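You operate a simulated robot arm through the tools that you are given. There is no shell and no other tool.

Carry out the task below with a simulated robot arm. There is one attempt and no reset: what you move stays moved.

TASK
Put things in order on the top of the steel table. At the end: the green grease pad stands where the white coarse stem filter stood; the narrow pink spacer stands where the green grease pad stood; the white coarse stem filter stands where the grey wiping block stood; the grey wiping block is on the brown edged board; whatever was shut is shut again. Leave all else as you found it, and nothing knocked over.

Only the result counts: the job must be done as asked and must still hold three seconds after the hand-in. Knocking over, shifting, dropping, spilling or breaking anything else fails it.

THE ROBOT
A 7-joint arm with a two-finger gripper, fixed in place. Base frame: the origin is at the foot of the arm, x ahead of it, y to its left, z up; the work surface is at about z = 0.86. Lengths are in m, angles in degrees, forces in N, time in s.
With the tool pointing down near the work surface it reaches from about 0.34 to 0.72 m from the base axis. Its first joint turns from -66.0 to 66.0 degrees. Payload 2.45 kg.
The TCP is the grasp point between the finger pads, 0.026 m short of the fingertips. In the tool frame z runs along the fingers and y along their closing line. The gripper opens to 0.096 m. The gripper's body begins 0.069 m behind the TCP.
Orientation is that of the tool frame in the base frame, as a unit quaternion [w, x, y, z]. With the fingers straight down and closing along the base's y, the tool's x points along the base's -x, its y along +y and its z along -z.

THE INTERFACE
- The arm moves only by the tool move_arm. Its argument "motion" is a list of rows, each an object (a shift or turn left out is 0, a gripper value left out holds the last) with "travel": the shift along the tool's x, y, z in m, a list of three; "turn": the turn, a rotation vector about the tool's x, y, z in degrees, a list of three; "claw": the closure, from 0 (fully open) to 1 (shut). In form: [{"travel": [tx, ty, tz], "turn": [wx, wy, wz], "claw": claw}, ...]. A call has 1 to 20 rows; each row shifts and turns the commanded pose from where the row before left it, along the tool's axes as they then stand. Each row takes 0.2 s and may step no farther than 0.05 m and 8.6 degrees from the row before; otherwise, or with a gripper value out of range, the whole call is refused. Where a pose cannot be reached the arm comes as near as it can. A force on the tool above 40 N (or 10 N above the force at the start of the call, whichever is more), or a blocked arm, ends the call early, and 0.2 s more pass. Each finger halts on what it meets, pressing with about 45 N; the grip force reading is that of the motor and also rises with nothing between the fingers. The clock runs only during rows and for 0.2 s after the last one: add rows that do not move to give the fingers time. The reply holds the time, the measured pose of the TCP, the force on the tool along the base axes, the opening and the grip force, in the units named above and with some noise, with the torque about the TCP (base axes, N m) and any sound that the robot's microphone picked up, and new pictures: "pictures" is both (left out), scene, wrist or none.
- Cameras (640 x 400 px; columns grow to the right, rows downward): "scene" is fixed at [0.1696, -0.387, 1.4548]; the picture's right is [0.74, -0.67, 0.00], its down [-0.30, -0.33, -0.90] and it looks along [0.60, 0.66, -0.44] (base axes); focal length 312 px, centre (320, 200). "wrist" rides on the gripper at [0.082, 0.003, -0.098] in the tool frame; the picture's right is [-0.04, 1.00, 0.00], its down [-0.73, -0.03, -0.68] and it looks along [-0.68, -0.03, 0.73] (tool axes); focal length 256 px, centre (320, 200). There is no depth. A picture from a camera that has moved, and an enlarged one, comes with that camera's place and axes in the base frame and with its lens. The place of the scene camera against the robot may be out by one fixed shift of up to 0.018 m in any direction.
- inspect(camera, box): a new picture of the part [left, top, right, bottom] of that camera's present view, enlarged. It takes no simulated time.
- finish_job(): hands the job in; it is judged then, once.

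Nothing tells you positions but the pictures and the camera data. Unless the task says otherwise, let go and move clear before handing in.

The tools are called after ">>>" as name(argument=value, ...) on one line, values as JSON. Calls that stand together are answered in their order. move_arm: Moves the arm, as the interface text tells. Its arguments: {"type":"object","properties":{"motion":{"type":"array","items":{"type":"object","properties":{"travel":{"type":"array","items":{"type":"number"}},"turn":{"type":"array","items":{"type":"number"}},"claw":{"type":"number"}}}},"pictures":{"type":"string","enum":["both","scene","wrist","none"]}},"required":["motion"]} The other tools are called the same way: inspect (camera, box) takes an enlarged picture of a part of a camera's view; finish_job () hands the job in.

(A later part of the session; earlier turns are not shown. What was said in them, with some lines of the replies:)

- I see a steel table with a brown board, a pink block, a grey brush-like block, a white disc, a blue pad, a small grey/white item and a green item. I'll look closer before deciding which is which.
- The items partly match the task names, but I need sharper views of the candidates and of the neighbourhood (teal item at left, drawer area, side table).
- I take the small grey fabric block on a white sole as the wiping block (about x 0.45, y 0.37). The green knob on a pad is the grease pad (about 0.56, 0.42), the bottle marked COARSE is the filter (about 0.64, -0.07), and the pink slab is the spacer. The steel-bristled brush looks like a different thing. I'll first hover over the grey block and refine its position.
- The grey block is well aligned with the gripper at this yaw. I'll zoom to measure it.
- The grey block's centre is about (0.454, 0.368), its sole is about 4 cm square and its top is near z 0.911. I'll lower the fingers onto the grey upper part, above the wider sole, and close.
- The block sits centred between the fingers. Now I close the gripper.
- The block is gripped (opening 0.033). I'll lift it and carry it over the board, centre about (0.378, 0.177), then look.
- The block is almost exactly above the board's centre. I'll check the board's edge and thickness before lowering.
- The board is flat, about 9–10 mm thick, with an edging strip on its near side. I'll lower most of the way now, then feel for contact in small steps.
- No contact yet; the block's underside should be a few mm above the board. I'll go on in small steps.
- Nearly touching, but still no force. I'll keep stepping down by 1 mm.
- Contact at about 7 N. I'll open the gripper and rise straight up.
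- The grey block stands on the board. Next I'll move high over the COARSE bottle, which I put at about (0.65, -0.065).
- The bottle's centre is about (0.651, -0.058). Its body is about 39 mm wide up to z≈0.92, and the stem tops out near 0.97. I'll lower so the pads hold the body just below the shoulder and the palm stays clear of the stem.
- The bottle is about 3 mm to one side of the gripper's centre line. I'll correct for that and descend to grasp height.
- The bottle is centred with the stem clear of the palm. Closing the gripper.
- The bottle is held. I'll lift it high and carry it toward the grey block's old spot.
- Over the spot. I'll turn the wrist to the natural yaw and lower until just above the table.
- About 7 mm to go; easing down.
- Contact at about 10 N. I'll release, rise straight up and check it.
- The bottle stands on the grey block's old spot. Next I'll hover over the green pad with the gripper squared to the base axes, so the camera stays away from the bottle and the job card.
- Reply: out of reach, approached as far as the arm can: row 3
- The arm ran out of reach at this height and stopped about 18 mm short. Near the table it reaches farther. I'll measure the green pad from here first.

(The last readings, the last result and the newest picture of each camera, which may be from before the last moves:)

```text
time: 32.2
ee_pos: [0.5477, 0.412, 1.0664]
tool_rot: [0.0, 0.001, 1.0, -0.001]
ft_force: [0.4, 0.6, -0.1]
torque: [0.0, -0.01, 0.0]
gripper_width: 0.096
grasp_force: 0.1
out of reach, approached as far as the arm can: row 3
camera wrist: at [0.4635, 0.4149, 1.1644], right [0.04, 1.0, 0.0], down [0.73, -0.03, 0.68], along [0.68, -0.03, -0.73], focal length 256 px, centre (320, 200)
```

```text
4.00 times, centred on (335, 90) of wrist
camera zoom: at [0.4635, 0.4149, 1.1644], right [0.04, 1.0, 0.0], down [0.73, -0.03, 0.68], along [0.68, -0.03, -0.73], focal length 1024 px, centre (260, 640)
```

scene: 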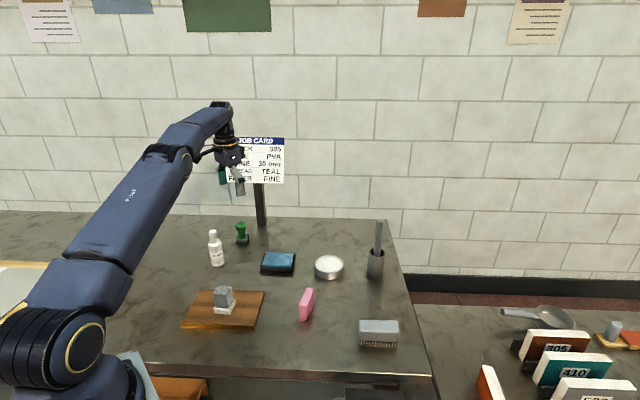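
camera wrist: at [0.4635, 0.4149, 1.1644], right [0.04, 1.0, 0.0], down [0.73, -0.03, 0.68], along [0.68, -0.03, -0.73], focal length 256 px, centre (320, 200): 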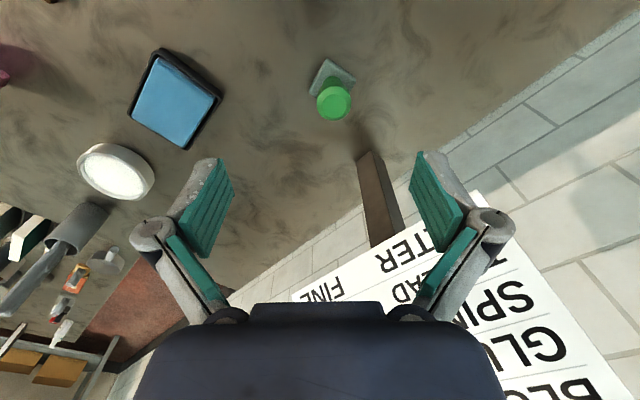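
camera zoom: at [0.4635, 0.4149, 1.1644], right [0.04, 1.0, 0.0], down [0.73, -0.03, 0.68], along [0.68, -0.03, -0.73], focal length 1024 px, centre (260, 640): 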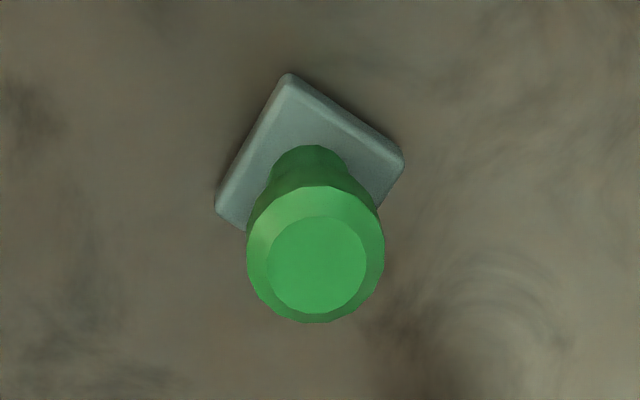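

The green pad's centre is about (0.564, 0.424), the knob top is near z 0.924, and the knob ring is about 33 mm wide. I'll lower a bit and see whether the reach recovers.

>>> move_arm(motion=[{"travel": [0, 0, 0.03]}, {"travel": [0, 0, 0.03]}, {"travel": [0, 0, 0.02]}, {}, {}])

```text
time: 33.4
ee_pos: [0.545, 0.4113, 0.9859]
tool_rot: [0.0, 0.0, 1.0, 0.001]
ft_force: [0.6, 0.7, 0.6]
torque: [0.04, -0.01, 0.0]
gripper_width: 0.0959
grasp_force: 0.1
camera wrist: at [0.4619, 0.4144, 1.0848], right [0.04, 1.0, 0.0], down [0.73, -0.03, 0.68], along [0.68, -0.03, -0.73], focal length 256 px, centre (320, 200)
```

scene: 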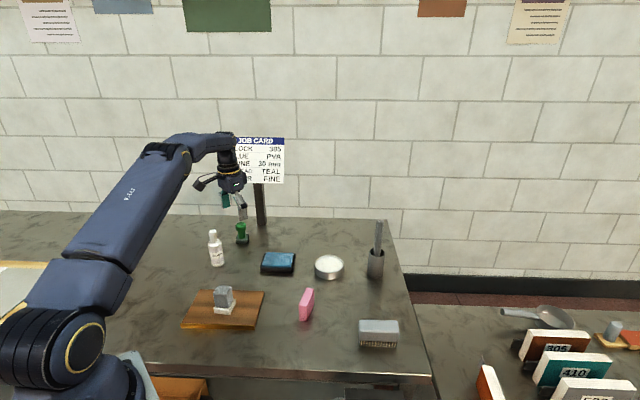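
wrist: 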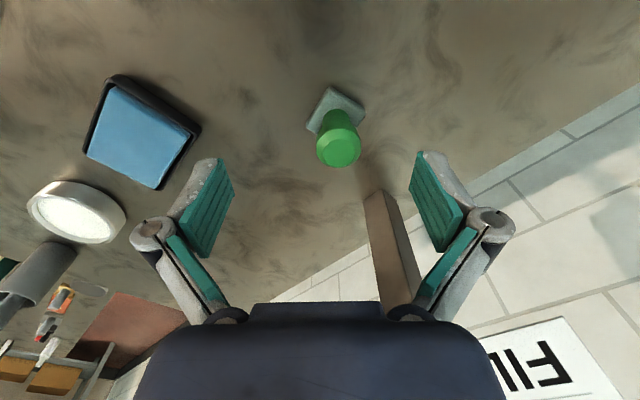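

I'm about 19 mm short in x and 13 mm in y. I'll shift sideways, then go forward and down.

>>> move_arm(motion=[{"travel": [0, 0.0127, 0]}, {"travel": [-0.0095, 0, 0.02]}, {"travel": [-0.0095, 0, 0.02]}, {}, {}])

```text
time: 34.6
ee_pos: [0.5645, 0.4251, 0.9468]
tool_rot: [0.0, 0.0, 1.0, 0.0]
ft_force: [-0.2, 0.4, -0.1]
torque: [0.01, 0.02, 0.0]
gripper_width: 0.0962
grasp_force: 0.0
camera wrist: at [0.4804, 0.4277, 1.0442], right [0.04, 1.0, 0.0], down [0.73, -0.03, 0.68], along [0.68, -0.03, -0.73], focal length 256 px, centre (320, 200)
```

scene: 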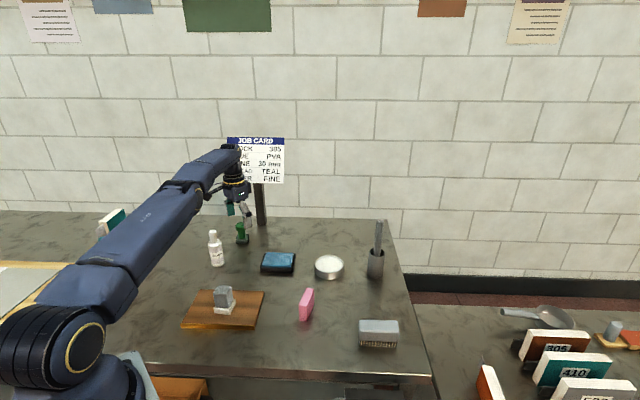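
wrist: 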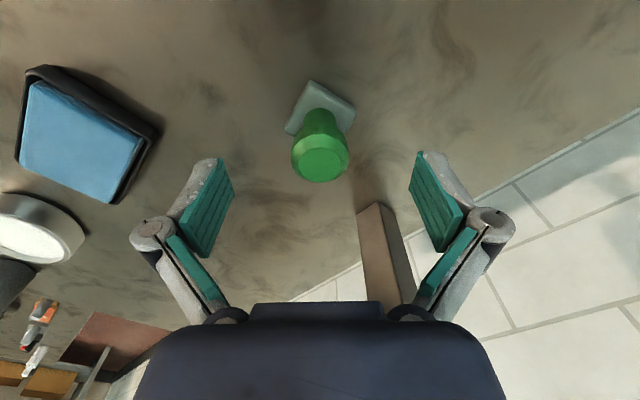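

Centred on the knob now. Lowering to grasp height.

>>> move_arm(motion=[{"travel": [-0.001, 0, 0.02]}, {"travel": [0, 0, 0.012]}, {"travel": [0, 0, 0.006]}, {}, {}])

```text
time: 35.8
ee_pos: [0.5659, 0.4243, 0.9077]
tool_rot: [0.0, 0.0, 1.0, 0.0]
ft_force: [-0.9, -0.5, 0.5]
torque: [0.01, -0.03, 0.0]
gripper_width: 0.0959
grasp_force: 0.1
camera wrist: at [0.4824, 0.4277, 1.0053], right [0.04, 1.0, 0.0], down [0.73, -0.03, 0.68], along [0.68, -0.03, -0.73], focal length 256 px, centre (320, 200)
```

scene: 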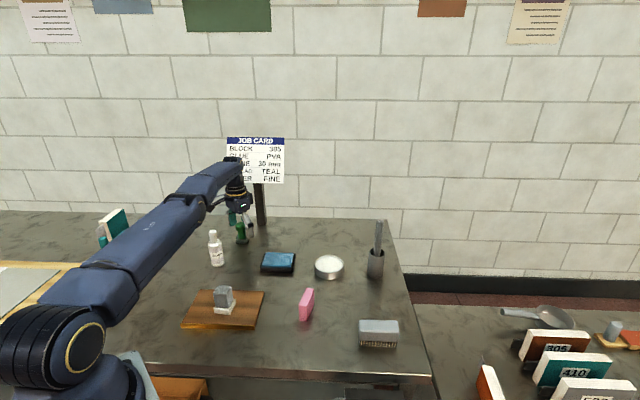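
wrist: 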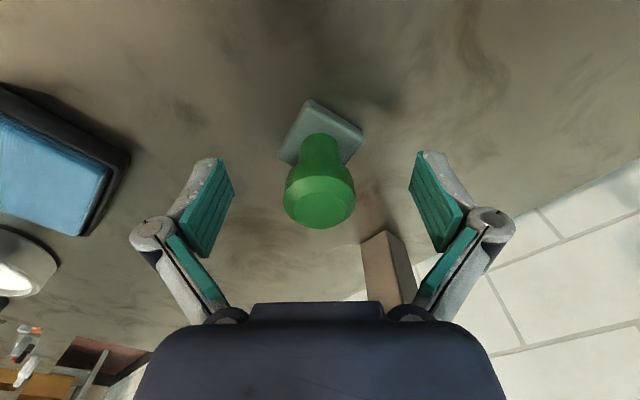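

Closing on the knob.

>>> move_arm(motion=[{"claw": 1}, {}, {}, {}, {}, {}], pictures="wrist")

```text
time: 37.2
ee_pos: [0.5652, 0.4236, 0.908]
tool_rot: [0.0, 0.0, 1.0, -0.001]
ft_force: [-0.4, -0.3, 2.0]
torque: [-0.04, 0.02, -0.01]
gripper_width: 0.0312
grasp_force: 44.7
camera wrist: at [0.4824, 0.4277, 1.0056], right [0.04, 1.0, 0.0], down [0.73, -0.03, 0.68], along [0.68, -0.03, -0.73], focal length 256 px, centre (320, 200)
```

wrist: 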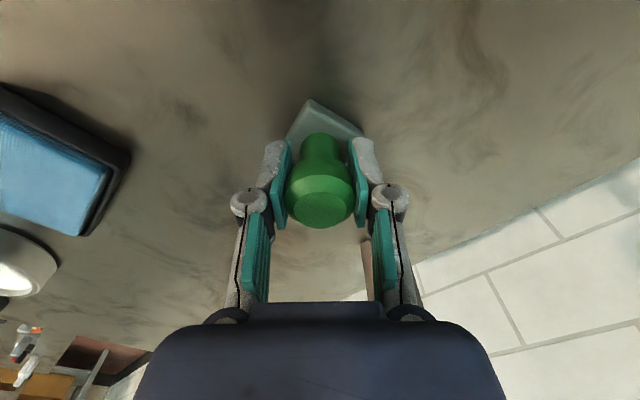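

The green pad is held. I'll lift it, pull back within reach, and carry it to the bottle's old spot at about (0.652, -0.056).

>>> move_arm(motion=[{"travel": [0, 0, -0.02]}, {"travel": [0, 0, -0.02]}, {"travel": [0.01, -0.03, -0.02]}, {"travel": [0.01, -0.035, -0.02]}, {"travel": [0, -0.04, -0.02]}, {"travel": [-0.0119, -0.0417, 0]}, {"travel": [-0.0119, -0.0417, 0]}, {"travel": [-0.0119, -0.0417, 0]}, {"travel": [-0.0119, -0.0417, 0]}, {"travel": [-0.0119, -0.0417, 0]}, {"travel": [-0.0119, -0.0417, 0]}, {"travel": [-0.0119, -0.0417, 0]}, {"travel": [-0.0119, -0.0417, 0]}, {"travel": [-0.0119, -0.0417, 0]}, {}, {}])

```text
time: 40.6
ee_pos: [0.6567, -0.0557, 1.0107]
tool_rot: [-0.001, 0.001, 1.0, 0.0]
ft_force: [-0.2, 0.1, -0.8]
torque: [0.04, 0.02, 0.0]
gripper_width: 0.0311
grasp_force: 44.9
camera wrist: at [0.5739, -0.0527, 1.1078], right [0.04, 1.0, 0.0], down [0.73, -0.03, 0.68], along [0.68, -0.03, -0.73], focal length 256 px, centre (320, 200)
```

scene: 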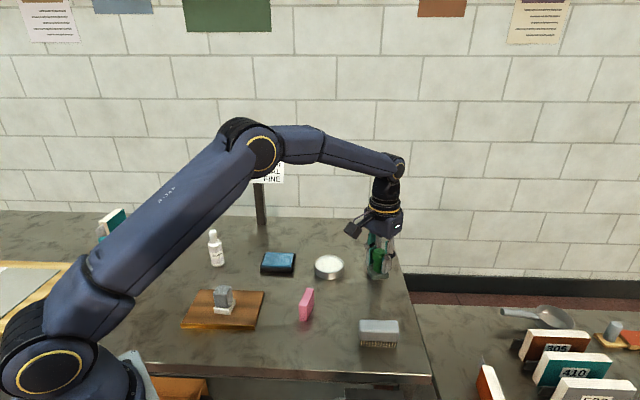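
wrist: 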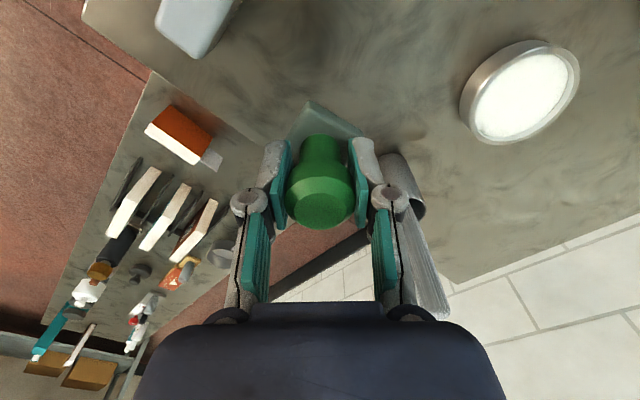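

About 4 mm too far out, so I'll correct that and descend to just above the table.

>>> move_arm(motion=[{"travel": [0.0035, 0, 0.03]}, {"travel": [0, 0, 0.03]}, {"travel": [0, 0, 0.022]}, {"travel": [0, 0, 0.012]}, {}, {}])

```text
time: 42.0
ee_pos: [0.6502, -0.0576, 0.9154]
tool_rot: [0.0, 0.0, 1.0, 0.0]
ft_force: [-0.5, 0.2, -0.9]
torque: [0.04, -0.04, 0.04]
gripper_width: 0.0309
grasp_force: 44.8
camera wrist: at [0.5674, -0.0543, 1.0128], right [0.04, 1.0, 0.0], down [0.73, -0.03, 0.68], along [0.68, -0.03, -0.73], focal length 256 px, centre (320, 200)
```

scene: 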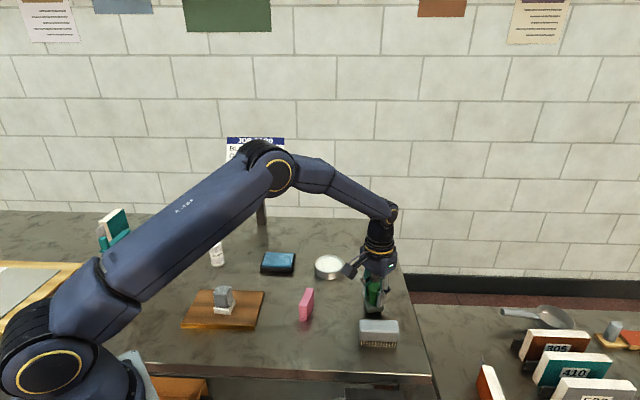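
wrist: 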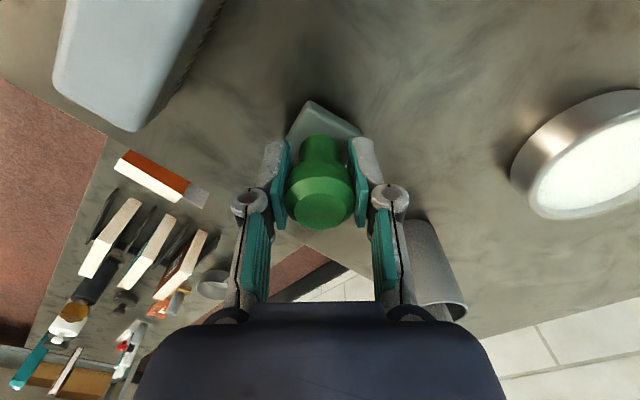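

About 7 mm up and 2 mm short. I'll make a small correction and ease down.

>>> move_arm(motion=[{"travel": [-0.002, 0.001, 0.002]}, {"travel": [0, 0, 0.002]}, {}, {"travel": [0, 0, 0.0015]}, {}], pictures="none")

```text
time: 43.2
ee_pos: [0.6519, -0.0564, 0.9099]
tool_rot: [0.0, 0.0, 1.0, 0.0]
ft_force: [-0.7, -0.3, -0.4]
torque: [-0.01, 0.0, -0.03]
gripper_width: 0.0311
grasp_force: 44.8
```

>>> move_arm(motion=[{"travel": [0, 0, 0.001]}, {}, {"travel": [0, 0, 0.0007]}, {}], pictures="scene")

>>> inspect(camera="scene", box=[345, 250, 405, 350])

```text
time: 44.2
ee_pos: [0.6517, -0.0562, 0.9073]
tool_rot: [0.0, 0.0, 1.0, 0.0]
ft_force: [-1.1, -0.2, -1.8]
torque: [0.0, -0.01, -0.01]
gripper_width: 0.0308
grasp_force: 44.9
```

scene: 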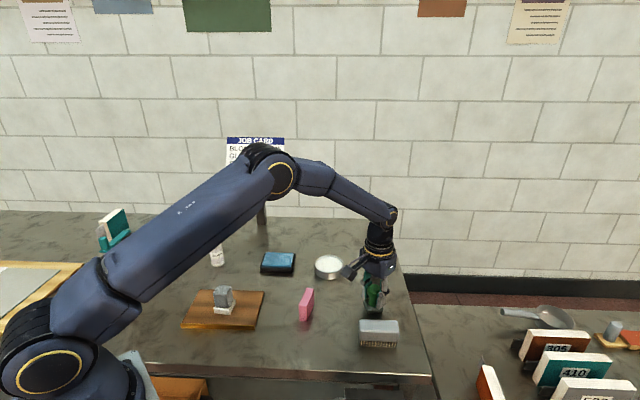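

```text
4.00 times, centred on (375, 300) of scene
camera zoom: at [0.1696, -0.387, 1.4548], right [0.74, -0.67, 0.0], down [-0.3, -0.33, -0.9], along [0.6, 0.66, -0.44], focal length 1247 px, centre (100, -200)
```

zoom: 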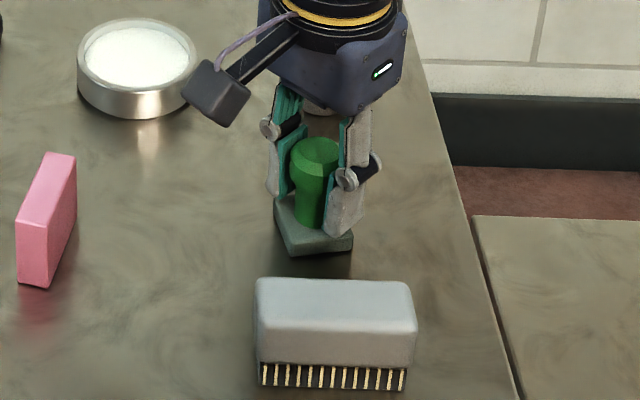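

>>> move_arm(motion=[{"travel": [0, 0, 0.001]}, {}, {}], pictures="none")

```text
time: 45.0
ee_pos: [0.6519, -0.0571, 0.9079]
tool_rot: [0.001, 0.0, 1.0, 0.0]
ft_force: [-3.3, -0.1, 14.0]
torque: [0.03, 0.19, 0.0]
gripper_width: 0.0312
grasp_force: 44.7
```

Contact. I'll release and rise.

>>> move_arm(motion=[{"travel": [0, 0, -0.0005]}, {"claw": 0}, {}, {}, {}, {"travel": [0, 0, -0.02]}, {"travel": [0, 0, -0.04]}, {"travel": [0, 0, -0.045]}, {"travel": [0, 0, -0.045]}, {}])

>>> inspect(camera="scene", box=[345, 250, 405, 350])

```text
time: 47.2
ee_pos: [0.6538, -0.0546, 1.0563]
tool_rot: [0.0, 0.0, 1.0, 0.0]
ft_force: [-0.3, 0.6, -0.4]
torque: [0.0, 0.04, -0.04]
gripper_width: 0.0961
grasp_force: 0.1
camera wrist: at [0.5698, -0.0515, 1.1546], right [0.04, 1.0, 0.0], down [0.73, -0.03, 0.68], along [0.68, -0.03, -0.73], focal length 256 px, centre (320, 200)
```

scene: 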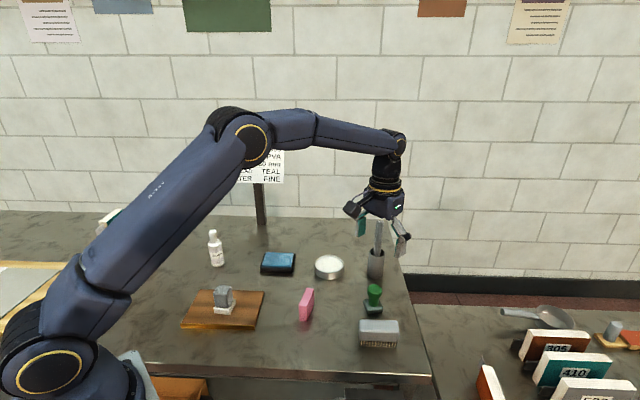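
wrist: 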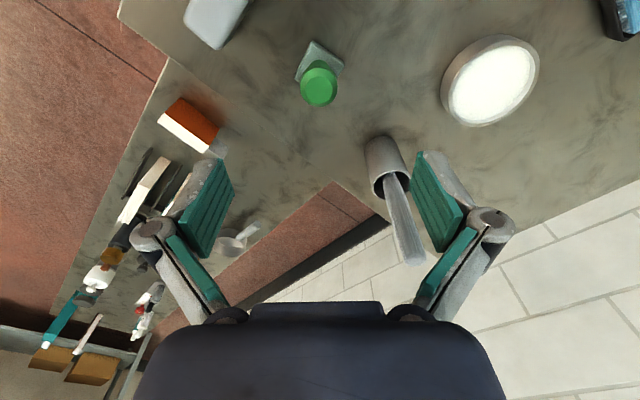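

```text
4.00 times, centred on (375, 300) of scene
camera zoom: at [0.1696, -0.387, 1.4548], right [0.74, -0.67, 0.0], down [-0.3, -0.33, -0.9], along [0.6, 0.66, -0.44], focal length 1247 px, centre (100, -200)
```

zoom: 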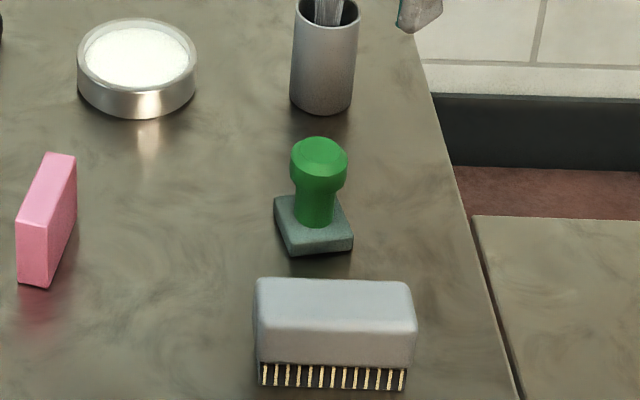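

The green pad stands where the bottle stood. Next is the pink spacer: I put its centre at about (0.519, 0.033) with its long axis near 30°, so I'll hover there with the gripper turned to match.

>>> move_arm(motion=[{"travel": [0.0335, 0.022, 0]}, {"travel": [0.0335, 0.022, 0]}, {"travel": [0.0335, 0.022, 0]}, {"travel": [0.0335, 0.022, 0]}, {"turn": [0, 0, -7.5]}, {"turn": [0, 0, -7.5]}, {"turn": [0, 0, -7.5]}, {"turn": [0, 0, -7.5]}, {}, {}])

>>> inspect(camera="wrist", box=[260, 20, 400, 140])

```text
time: 49.4
ee_pos: [0.5165, 0.0322, 1.0572]
tool_rot: [0.0, -0.259, 0.966, 0.0]
ft_force: [0.2, 0.4, -0.2]
torque: [-0.02, 0.0, 0.01]
gripper_width: 0.096
grasp_force: 0.0
camera wrist: at [0.4436, -0.0054, 1.1549], right [-0.47, 0.89, 0.0], down [0.65, 0.34, 0.68], along [0.6, 0.32, -0.73], focal length 256 px, centre (320, 200)
```

scene: 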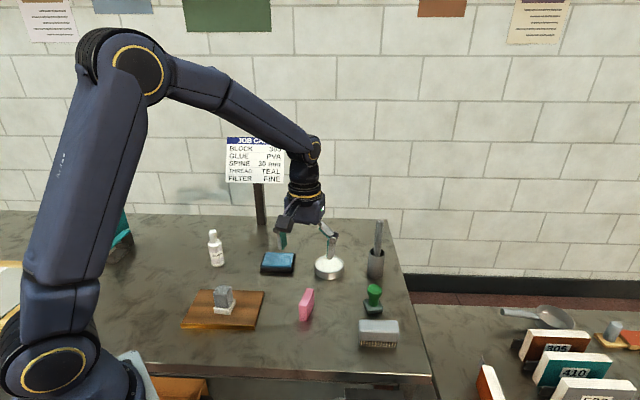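
wrist: 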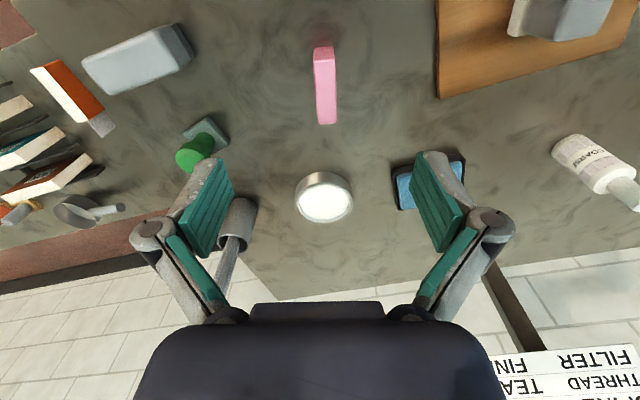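

```text
3.33 times, centred on (330, 80) of wrist
camera zoom: at [0.4436, -0.0054, 1.1549], right [-0.47, 0.89, 0.0], down [0.65, 0.34, 0.68], along [0.6, 0.32, -0.73], focal length 853 px, centre (287, 600)
```

zoom: 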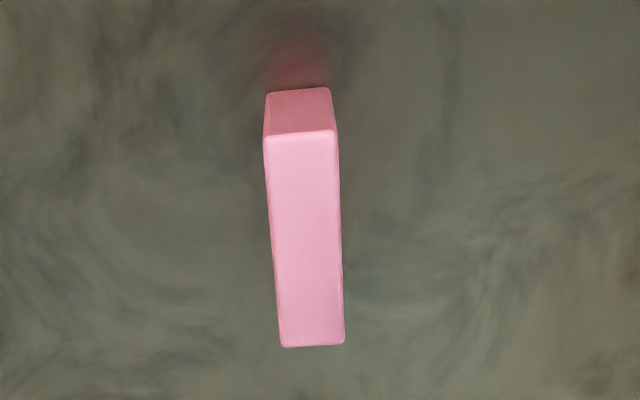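

The spacer's centre is about 11 mm ahead and 5 mm to the left of the TCP, rotated about 2° more, with its top near z 0.908. I'll correct and go down partway.

>>> move_arm(motion=[{"travel": [-0.011, 0.0052, 0.02]}, {"turn": [0, 0, -2], "travel": [0, 0, 0.04]}, {"travel": [0, 0, 0.04]}, {"travel": [0, 0, 0.01]}, {}], pictures="wrist")

>>> inspect(camera="wrist", box=[240, 80, 400, 220])

```text
time: 50.6
ee_pos: [0.5231, 0.0433, 0.9442]
tool_rot: [0.0, -0.276, 0.961, 0.0]
ft_force: [0.0, 0.4, 0.6]
torque: [-0.01, -0.02, 0.03]
gripper_width: 0.0962
grasp_force: 0.0
camera wrist: at [0.4515, 0.0018, 1.0421], right [-0.49, 0.87, 0.0], down [0.64, 0.36, 0.68], along [0.59, 0.34, -0.73], focal length 256 px, centre (320, 200)
```

wrist: 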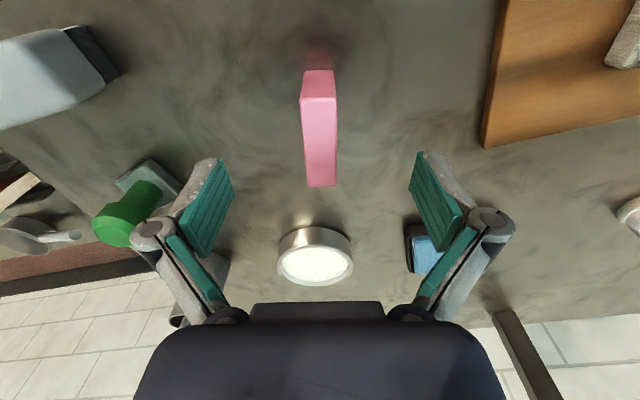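

```text
2.86 times, centred on (320, 150) of wrist
camera zoom: at [0.4515, 0.0018, 1.0421], right [-0.49, 0.87, 0.0], down [0.64, 0.36, 0.68], along [0.59, 0.34, -0.73], focal length 731 px, centre (320, 343)
```

zoom: 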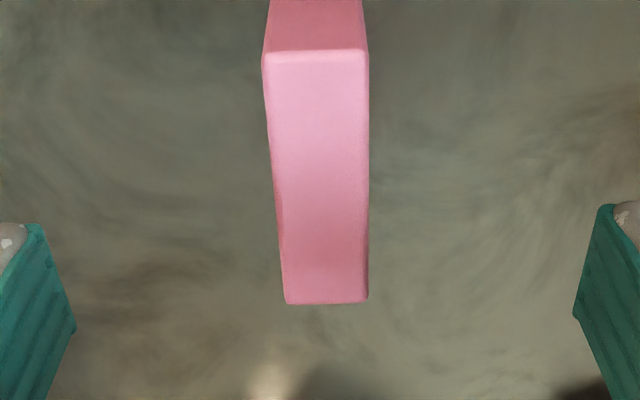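

Centred and aligned. Going down the rest of the way, then closing.

>>> move_arm(motion=[{"travel": [0, 0, 0.025]}, {"travel": [0, 0, 0.015]}, {"travel": [0, 0, 0.007]}, {}, {"claw": 1}, {}, {}, {}, {}, {}, {}], pictures="both")

```text
time: 53.0
ee_pos: [0.5223, 0.0404, 0.8993]
tool_rot: [0.0, -0.276, 0.961, 0.0]
ft_force: [0.7, 0.5, 0.7]
torque: [-0.03, 0.04, -0.03]
gripper_width: 0.019
grasp_force: 43.8
camera wrist: at [0.4505, 0.0013, 0.9969], right [-0.5, 0.87, 0.0], down [0.64, 0.36, 0.68], along [0.59, 0.34, -0.73], focal length 256 px, centre (320, 200)
```

scene: 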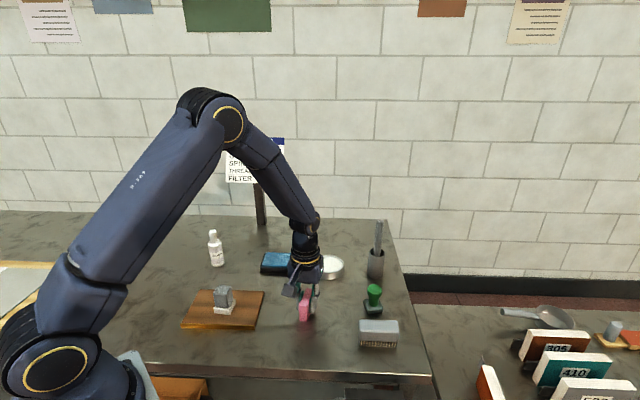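
wrist: 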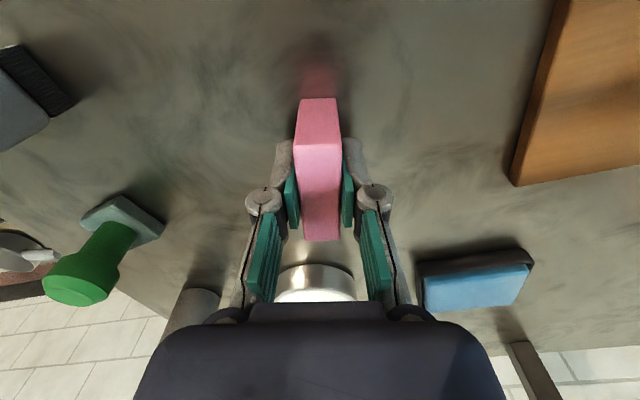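

The spacer is gripped. I'll lift, square the gripper to the base axes (so the camera clears the bottle at the target), and carry it toward the green pad's old spot at about (0.565, 0.4245).

>>> move_arm(motion=[{"travel": [0, 0, -0.02]}, {"travel": [0, 0, -0.03]}, {"travel": [0, 0, -0.03]}, {"turn": [0, 0, 8]}, {"turn": [0, 0, 8]}, {"turn": [0, 0, 8]}, {"turn": [0, 0, 8]}, {"travel": [-0.002, 0.042, 0]}, {"travel": [-0.002, 0.042, 0]}, {"travel": [-0.002, 0.042, 0]}, {"travel": [-0.002, 0.042, 0]}, {"travel": [-0.002, 0.042, 0]}, {"travel": [-0.002, 0.042, 0]}, {"travel": [-0.002, 0.042, 0]}, {"travel": [-0.002, 0.042, 0]}, {}, {}])

```text
time: 56.6
ee_pos: [0.5371, 0.3827, 0.9787]
tool_rot: [0.0, 0.001, 1.0, 0.0]
ft_force: [-0.4, 0.4, -0.4]
torque: [0.01, 0.02, 0.01]
gripper_width: 0.0188
grasp_force: 44.4
camera wrist: at [0.4543, 0.3851, 1.0773], right [0.04, 1.0, 0.0], down [0.73, -0.03, 0.68], along [0.68, -0.03, -0.73], focal length 256 px, centre (320, 200)
```

scene: 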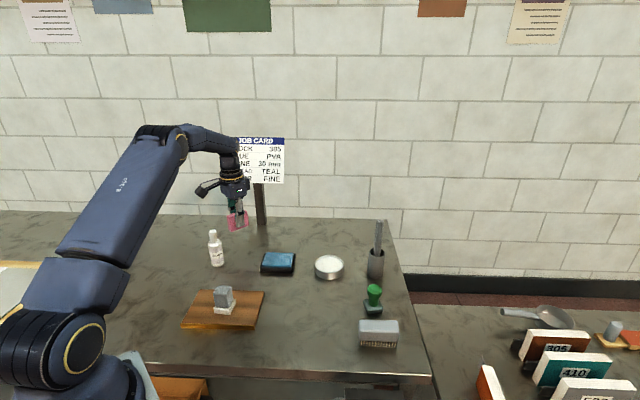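
wrist: 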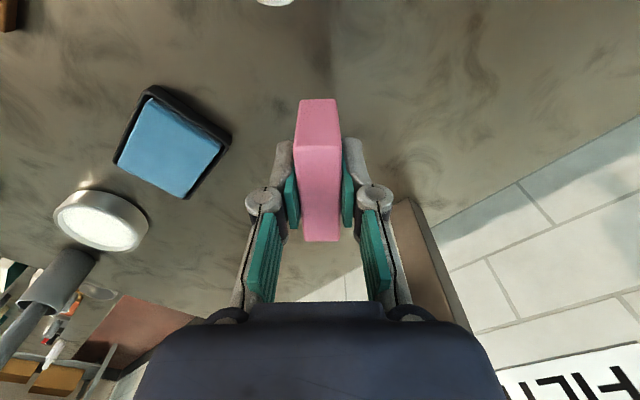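

Now forward-left and down gradually onto the target spot.

>>> move_arm(motion=[{"travel": [-0.0093, 0.014, 0.016]}, {"travel": [-0.0093, 0.014, 0.016]}, {"travel": [-0.0093, 0.014, 0.012]}, {}, {}])

```text
time: 57.8
ee_pos: [0.5644, 0.4219, 0.9394]
tool_rot: [0.0, -0.001, 1.0, 0.0]
ft_force: [0.2, -0.1, -0.4]
torque: [-0.02, -0.01, 0.0]
gripper_width: 0.019
grasp_force: 44.1
camera wrist: at [0.4819, 0.4245, 1.0373], right [0.04, 1.0, 0.0], down [0.73, -0.03, 0.68], along [0.68, -0.03, -0.73], focal length 256 px, centre (320, 200)
```

scene: 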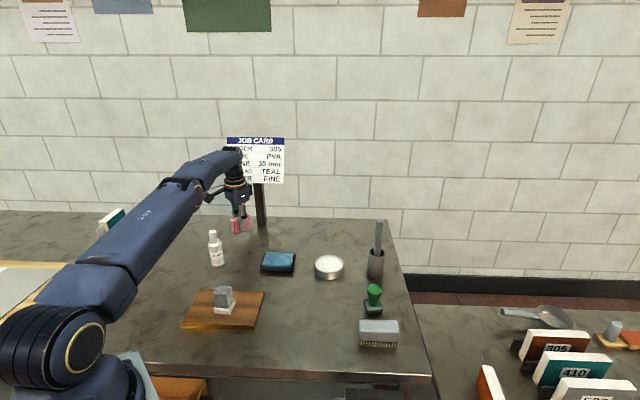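
wrist: 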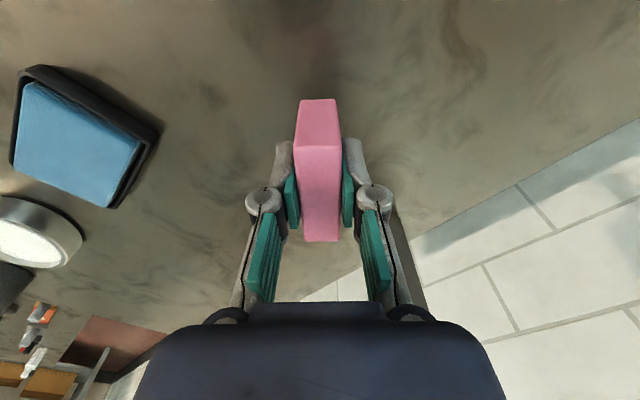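

3 mm more in y, then lower to just above the table.

>>> move_arm(motion=[{"travel": [-0.001, 0.003, 0.015]}, {"travel": [0, 0, 0.012]}, {"travel": [0, 0, 0.006]}, {}, {}])

```text
time: 59.0
ee_pos: [0.5671, 0.4226, 0.9043]
tool_rot: [-0.001, 0.0, 1.0, 0.0]
ft_force: [0.2, -0.2, -0.8]
torque: [-0.01, 0.0, -0.02]
gripper_width: 0.0191
grasp_force: 43.5
camera wrist: at [0.484, 0.426, 1.0017], right [0.04, 1.0, 0.0], down [0.73, -0.03, 0.68], along [0.68, -0.03, -0.73], focal length 256 px, centre (320, 200)
```

scene: 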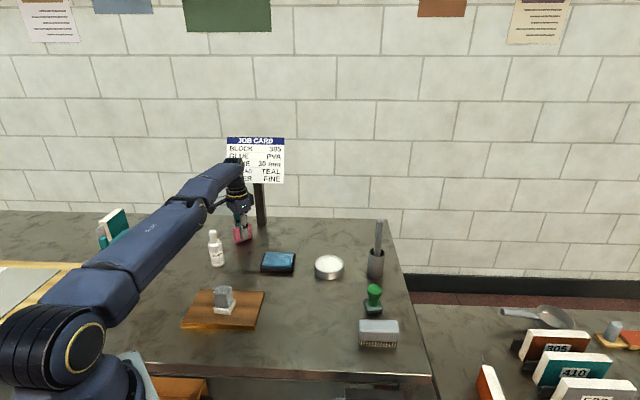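
wrist: 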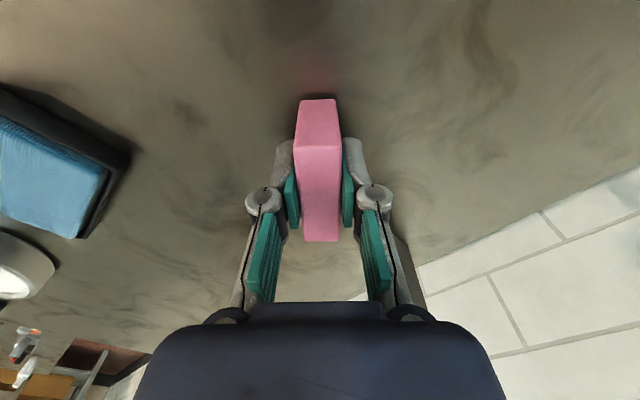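

>>> move_arm(motion=[{"travel": [0.001, 0.001, 0.002]}, {"travel": [0, 0, 0.002]}, {}, {"travel": [0, 0, 0.001]}, {}], pictures="none")

```text
time: 60.2
ee_pos: [0.5653, 0.4223, 0.8999]
tool_rot: [0.0, -0.001, 1.0, -0.001]
ft_force: [0.4, 0.4, -0.9]
torque: [0.02, -0.02, -0.02]
gripper_width: 0.0191
grasp_force: 44.4
out of reach, approached as far as the arm can: row 2
```

The arm is right at its reach limit here. I'll ease back about 1.5 mm while feeling for the table.

>>> move_arm(motion=[{"travel": [0.0015, -0.0005, 0.0005]}, {}, {"travel": [0, 0, 0.0007]}, {}], pictures="scene")

>>> inspect(camera="scene", box=[205, 205, 275, 265])

```text
time: 61.2
ee_pos: [0.5642, 0.4222, 0.9001]
tool_rot: [0.0, 0.001, 1.0, 0.0]
ft_force: [0.2, 0.7, -1.1]
torque: [-0.01, 0.03, -0.04]
gripper_width: 0.0189
grasp_force: 43.5
```

scene: 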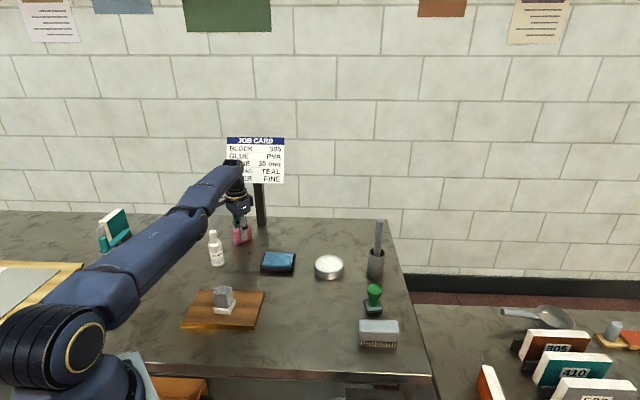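

```text
6.67 times, centred on (240, 235) of scene
camera zoom: at [0.1696, -0.387, 1.4548], right [0.74, -0.67, 0.0], down [-0.3, -0.33, -0.9], along [0.6, 0.66, -0.44], focal length 2078 px, centre (853, -33)
```

zoom: 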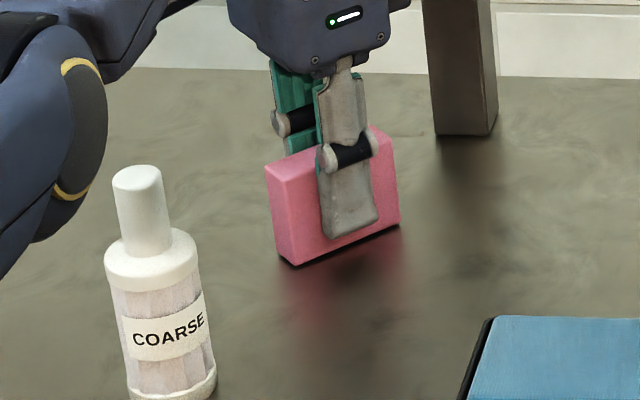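

The spacer is a hair above the table and the bottle is clear of the arm. Stepping down further.

>>> move_arm(motion=[{"travel": [0, 0, 0.001]}, {}, {}], pictures="none")

```text
time: 62.0
ee_pos: [0.564, 0.4253, 0.8993]
tool_rot: [-0.001, 0.0, 1.0, 0.0]
ft_force: [0.4, 0.2, -1.1]
torque: [0.01, -0.02, -0.03]
gripper_width: 0.0188
grasp_force: 43.9
```

>>> move_arm(motion=[{"travel": [0, 0, 0.001]}, {}, {}], pictures="none")

```text
time: 62.8
ee_pos: [0.5649, 0.423, 0.8977]
tool_rot: [0.001, 0.001, 1.0, 0.0]
ft_force: [-2.3, 0.4, 8.1]
torque: [-0.04, 0.26, 0.03]
gripper_width: 0.0191
grasp_force: 44.1
```

Contact at about 8 N. I'll release, rise, and draw back.

>>> move_arm(motion=[{"claw": 0}, {}, {}, {}, {}, {"travel": [0, 0, -0.02]}, {"travel": [0, 0, -0.025]}, {"travel": [0.002, 0, -0.03]}, {"travel": [0.01, -0.01, -0.03]}, {"travel": [0.02, -0.02, -0.03]}, {"travel": [0.02, -0.03, -0.03]}, {}])

>>> inspect(camera="scene", box=[195, 215, 259, 275])

>>> inspect(camera="wrist", box=[240, 0, 440, 160])

```text
time: 65.4
ee_pos: [0.5144, 0.3621, 1.0627]
tool_rot: [-0.001, 0.0, 1.0, -0.001]
ft_force: [0.0, 0.1, 0.3]
torque: [0.01, -0.01, 0.0]
gripper_width: 0.096
grasp_force: 0.0
camera wrist: at [0.4313, 0.3657, 1.1606], right [0.04, 1.0, 0.0], down [0.73, -0.03, 0.68], along [0.68, -0.03, -0.73], focal length 256 px, centre (320, 200)
```

scene: 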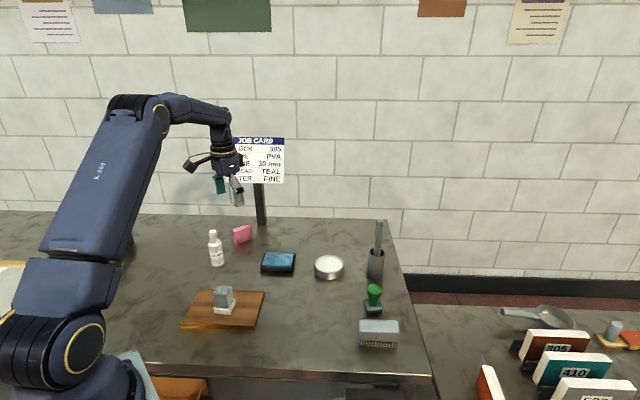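
wrist: 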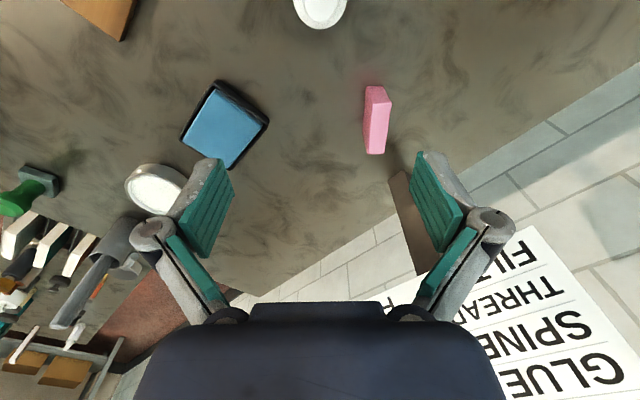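

```text
6.67 times, centred on (227, 245) of scene
camera zoom: at [0.1696, -0.3871, 1.4548], right [0.74, -0.67, 0.0], down [-0.3, -0.33, -0.9], along [0.6, 0.66, -0.44], focal length 2078 px, centre (940, -100)
```

zoom: 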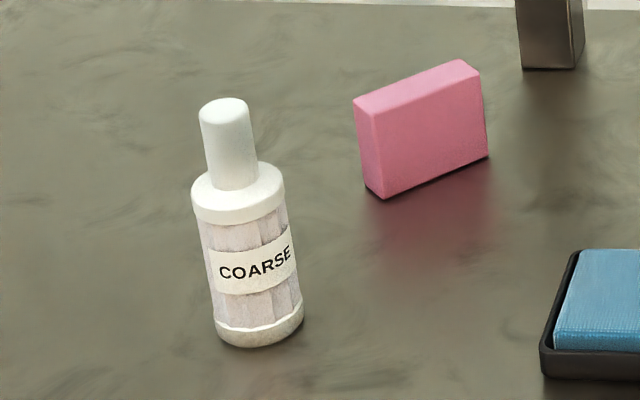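

```text
2.50 times, centred on (340, 80) of wrist
camera zoom: at [0.4313, 0.3657, 1.1606], right [0.04, 1.0, 0.0], down [0.73, -0.03, 0.68], along [0.68, -0.03, -0.73], focal length 640 px, centre (270, 500)
```

zoom: 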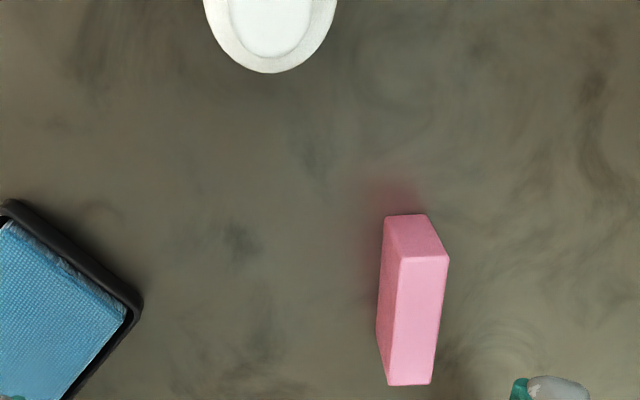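

All four items look placed. I'll raise the arm a little more and take a last look at everything.

>>> move_arm(motion=[{"travel": [0.02, -0.03, -0.03]}, {"travel": [0.03, -0.03, -0.03]}, {"travel": [0.02, -0.04, -0.02]}, {}, {}])

>>> inspect(camera="scene", box=[170, 215, 290, 335])

>>> inspect(camera="scene", box=[280, 210, 440, 360])

```text
refused: row 2 steps farther than a row can; nothing moved
```

```text
3.33 times, centred on (230, 275) of scene
camera zoom: at [0.1696, -0.3871, 1.4548], right [0.74, -0.67, 0.0], down [-0.3, -0.33, -0.9], along [0.6, 0.66, -0.44], focal length 1039 px, centre (620, -50)
```

zoom: 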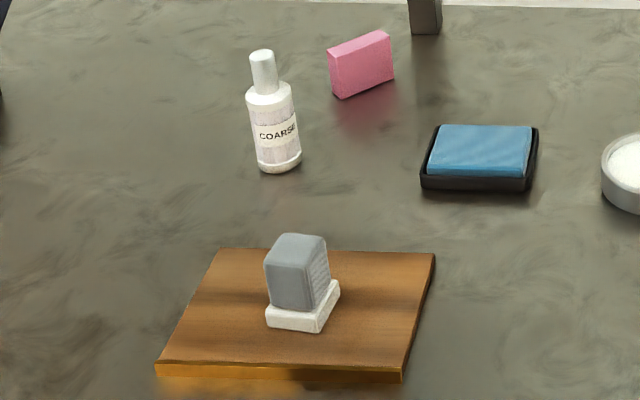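

```text
2.67 times, centred on (360, 285) of scene
camera zoom: at [0.1696, -0.3871, 1.4548], right [0.74, -0.67, 0.0], down [-0.3, -0.33, -0.9], along [0.6, 0.66, -0.44], focal length 831 px, centre (213, -27)
```

zoom: 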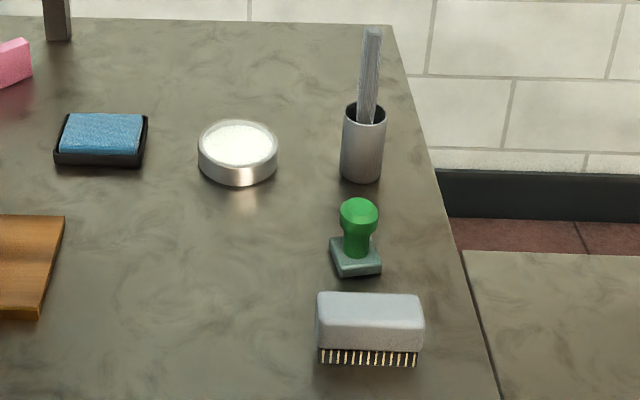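

Everything stands upright in its new place and the brush, tin, blue pad, cup and board look unmoved. The last move was refused for step size and nothing moved, so I'll back off in shorter steps and then hand in.

>>> move_arm(motion=[{"travel": [0.01, -0.02, -0.03]}, {"travel": [0.01, -0.02, -0.03]}, {"travel": [0.01, -0.02, -0.02]}, {}, {}], pictures="scene")

```text
time: 66.6
ee_pos: [0.4803, 0.3026, 1.1437]
tool_rot: [-0.001, 0.0, 1.0, 0.001]
ft_force: [-0.4, -0.6, -1.0]
torque: [0.0, 0.02, 0.03]
gripper_width: 0.0961
grasp_force: 0.0
```

scene: 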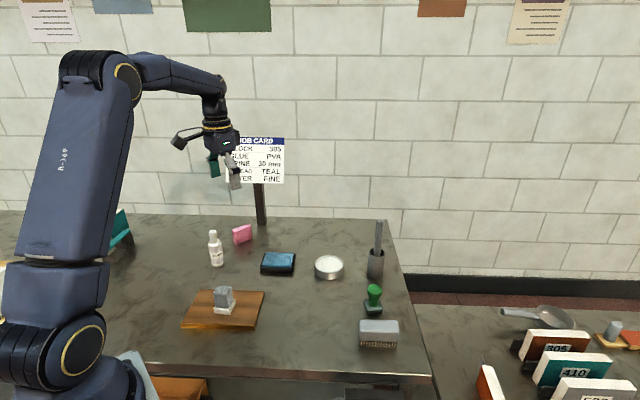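

The arm is clear with the gripper open and empty. The grey block is on the board, the bottle on the block's old spot, the green pad on the bottle's old spot, and the pink spacer on the green pad's old spot. I'm handing in.

>>> finish_job()

```text
The job is handed in.
```

The four items are in their new places and the job is handed in; the tool confirmed the hand-in but gave no verdict.

- **Grey wiping block:** it stands near the centre of the brown edged board. I took this to be the grey fabric block with the white sole, not the grey bristle brush.
- **White coarse stem filter:** the bottle marked COARSE stands where the grey block stood, within about 2 mm by the pictures.
- **Green grease pad:** the green knob on its square pad stands where the bottle stood, about 1 mm off by the pictures.
- **Narrow pink spacer:** it stands upright where the green pad stood, about 3 mm off. I turned it about 32° from its original angle so the gripper's camera would clear the bottle.

I found nothing shut that needed opening, so nothing was opened. In the last pictures the other items looked unmoved and nothing was knocked over. The arm was clear with the gripper open.
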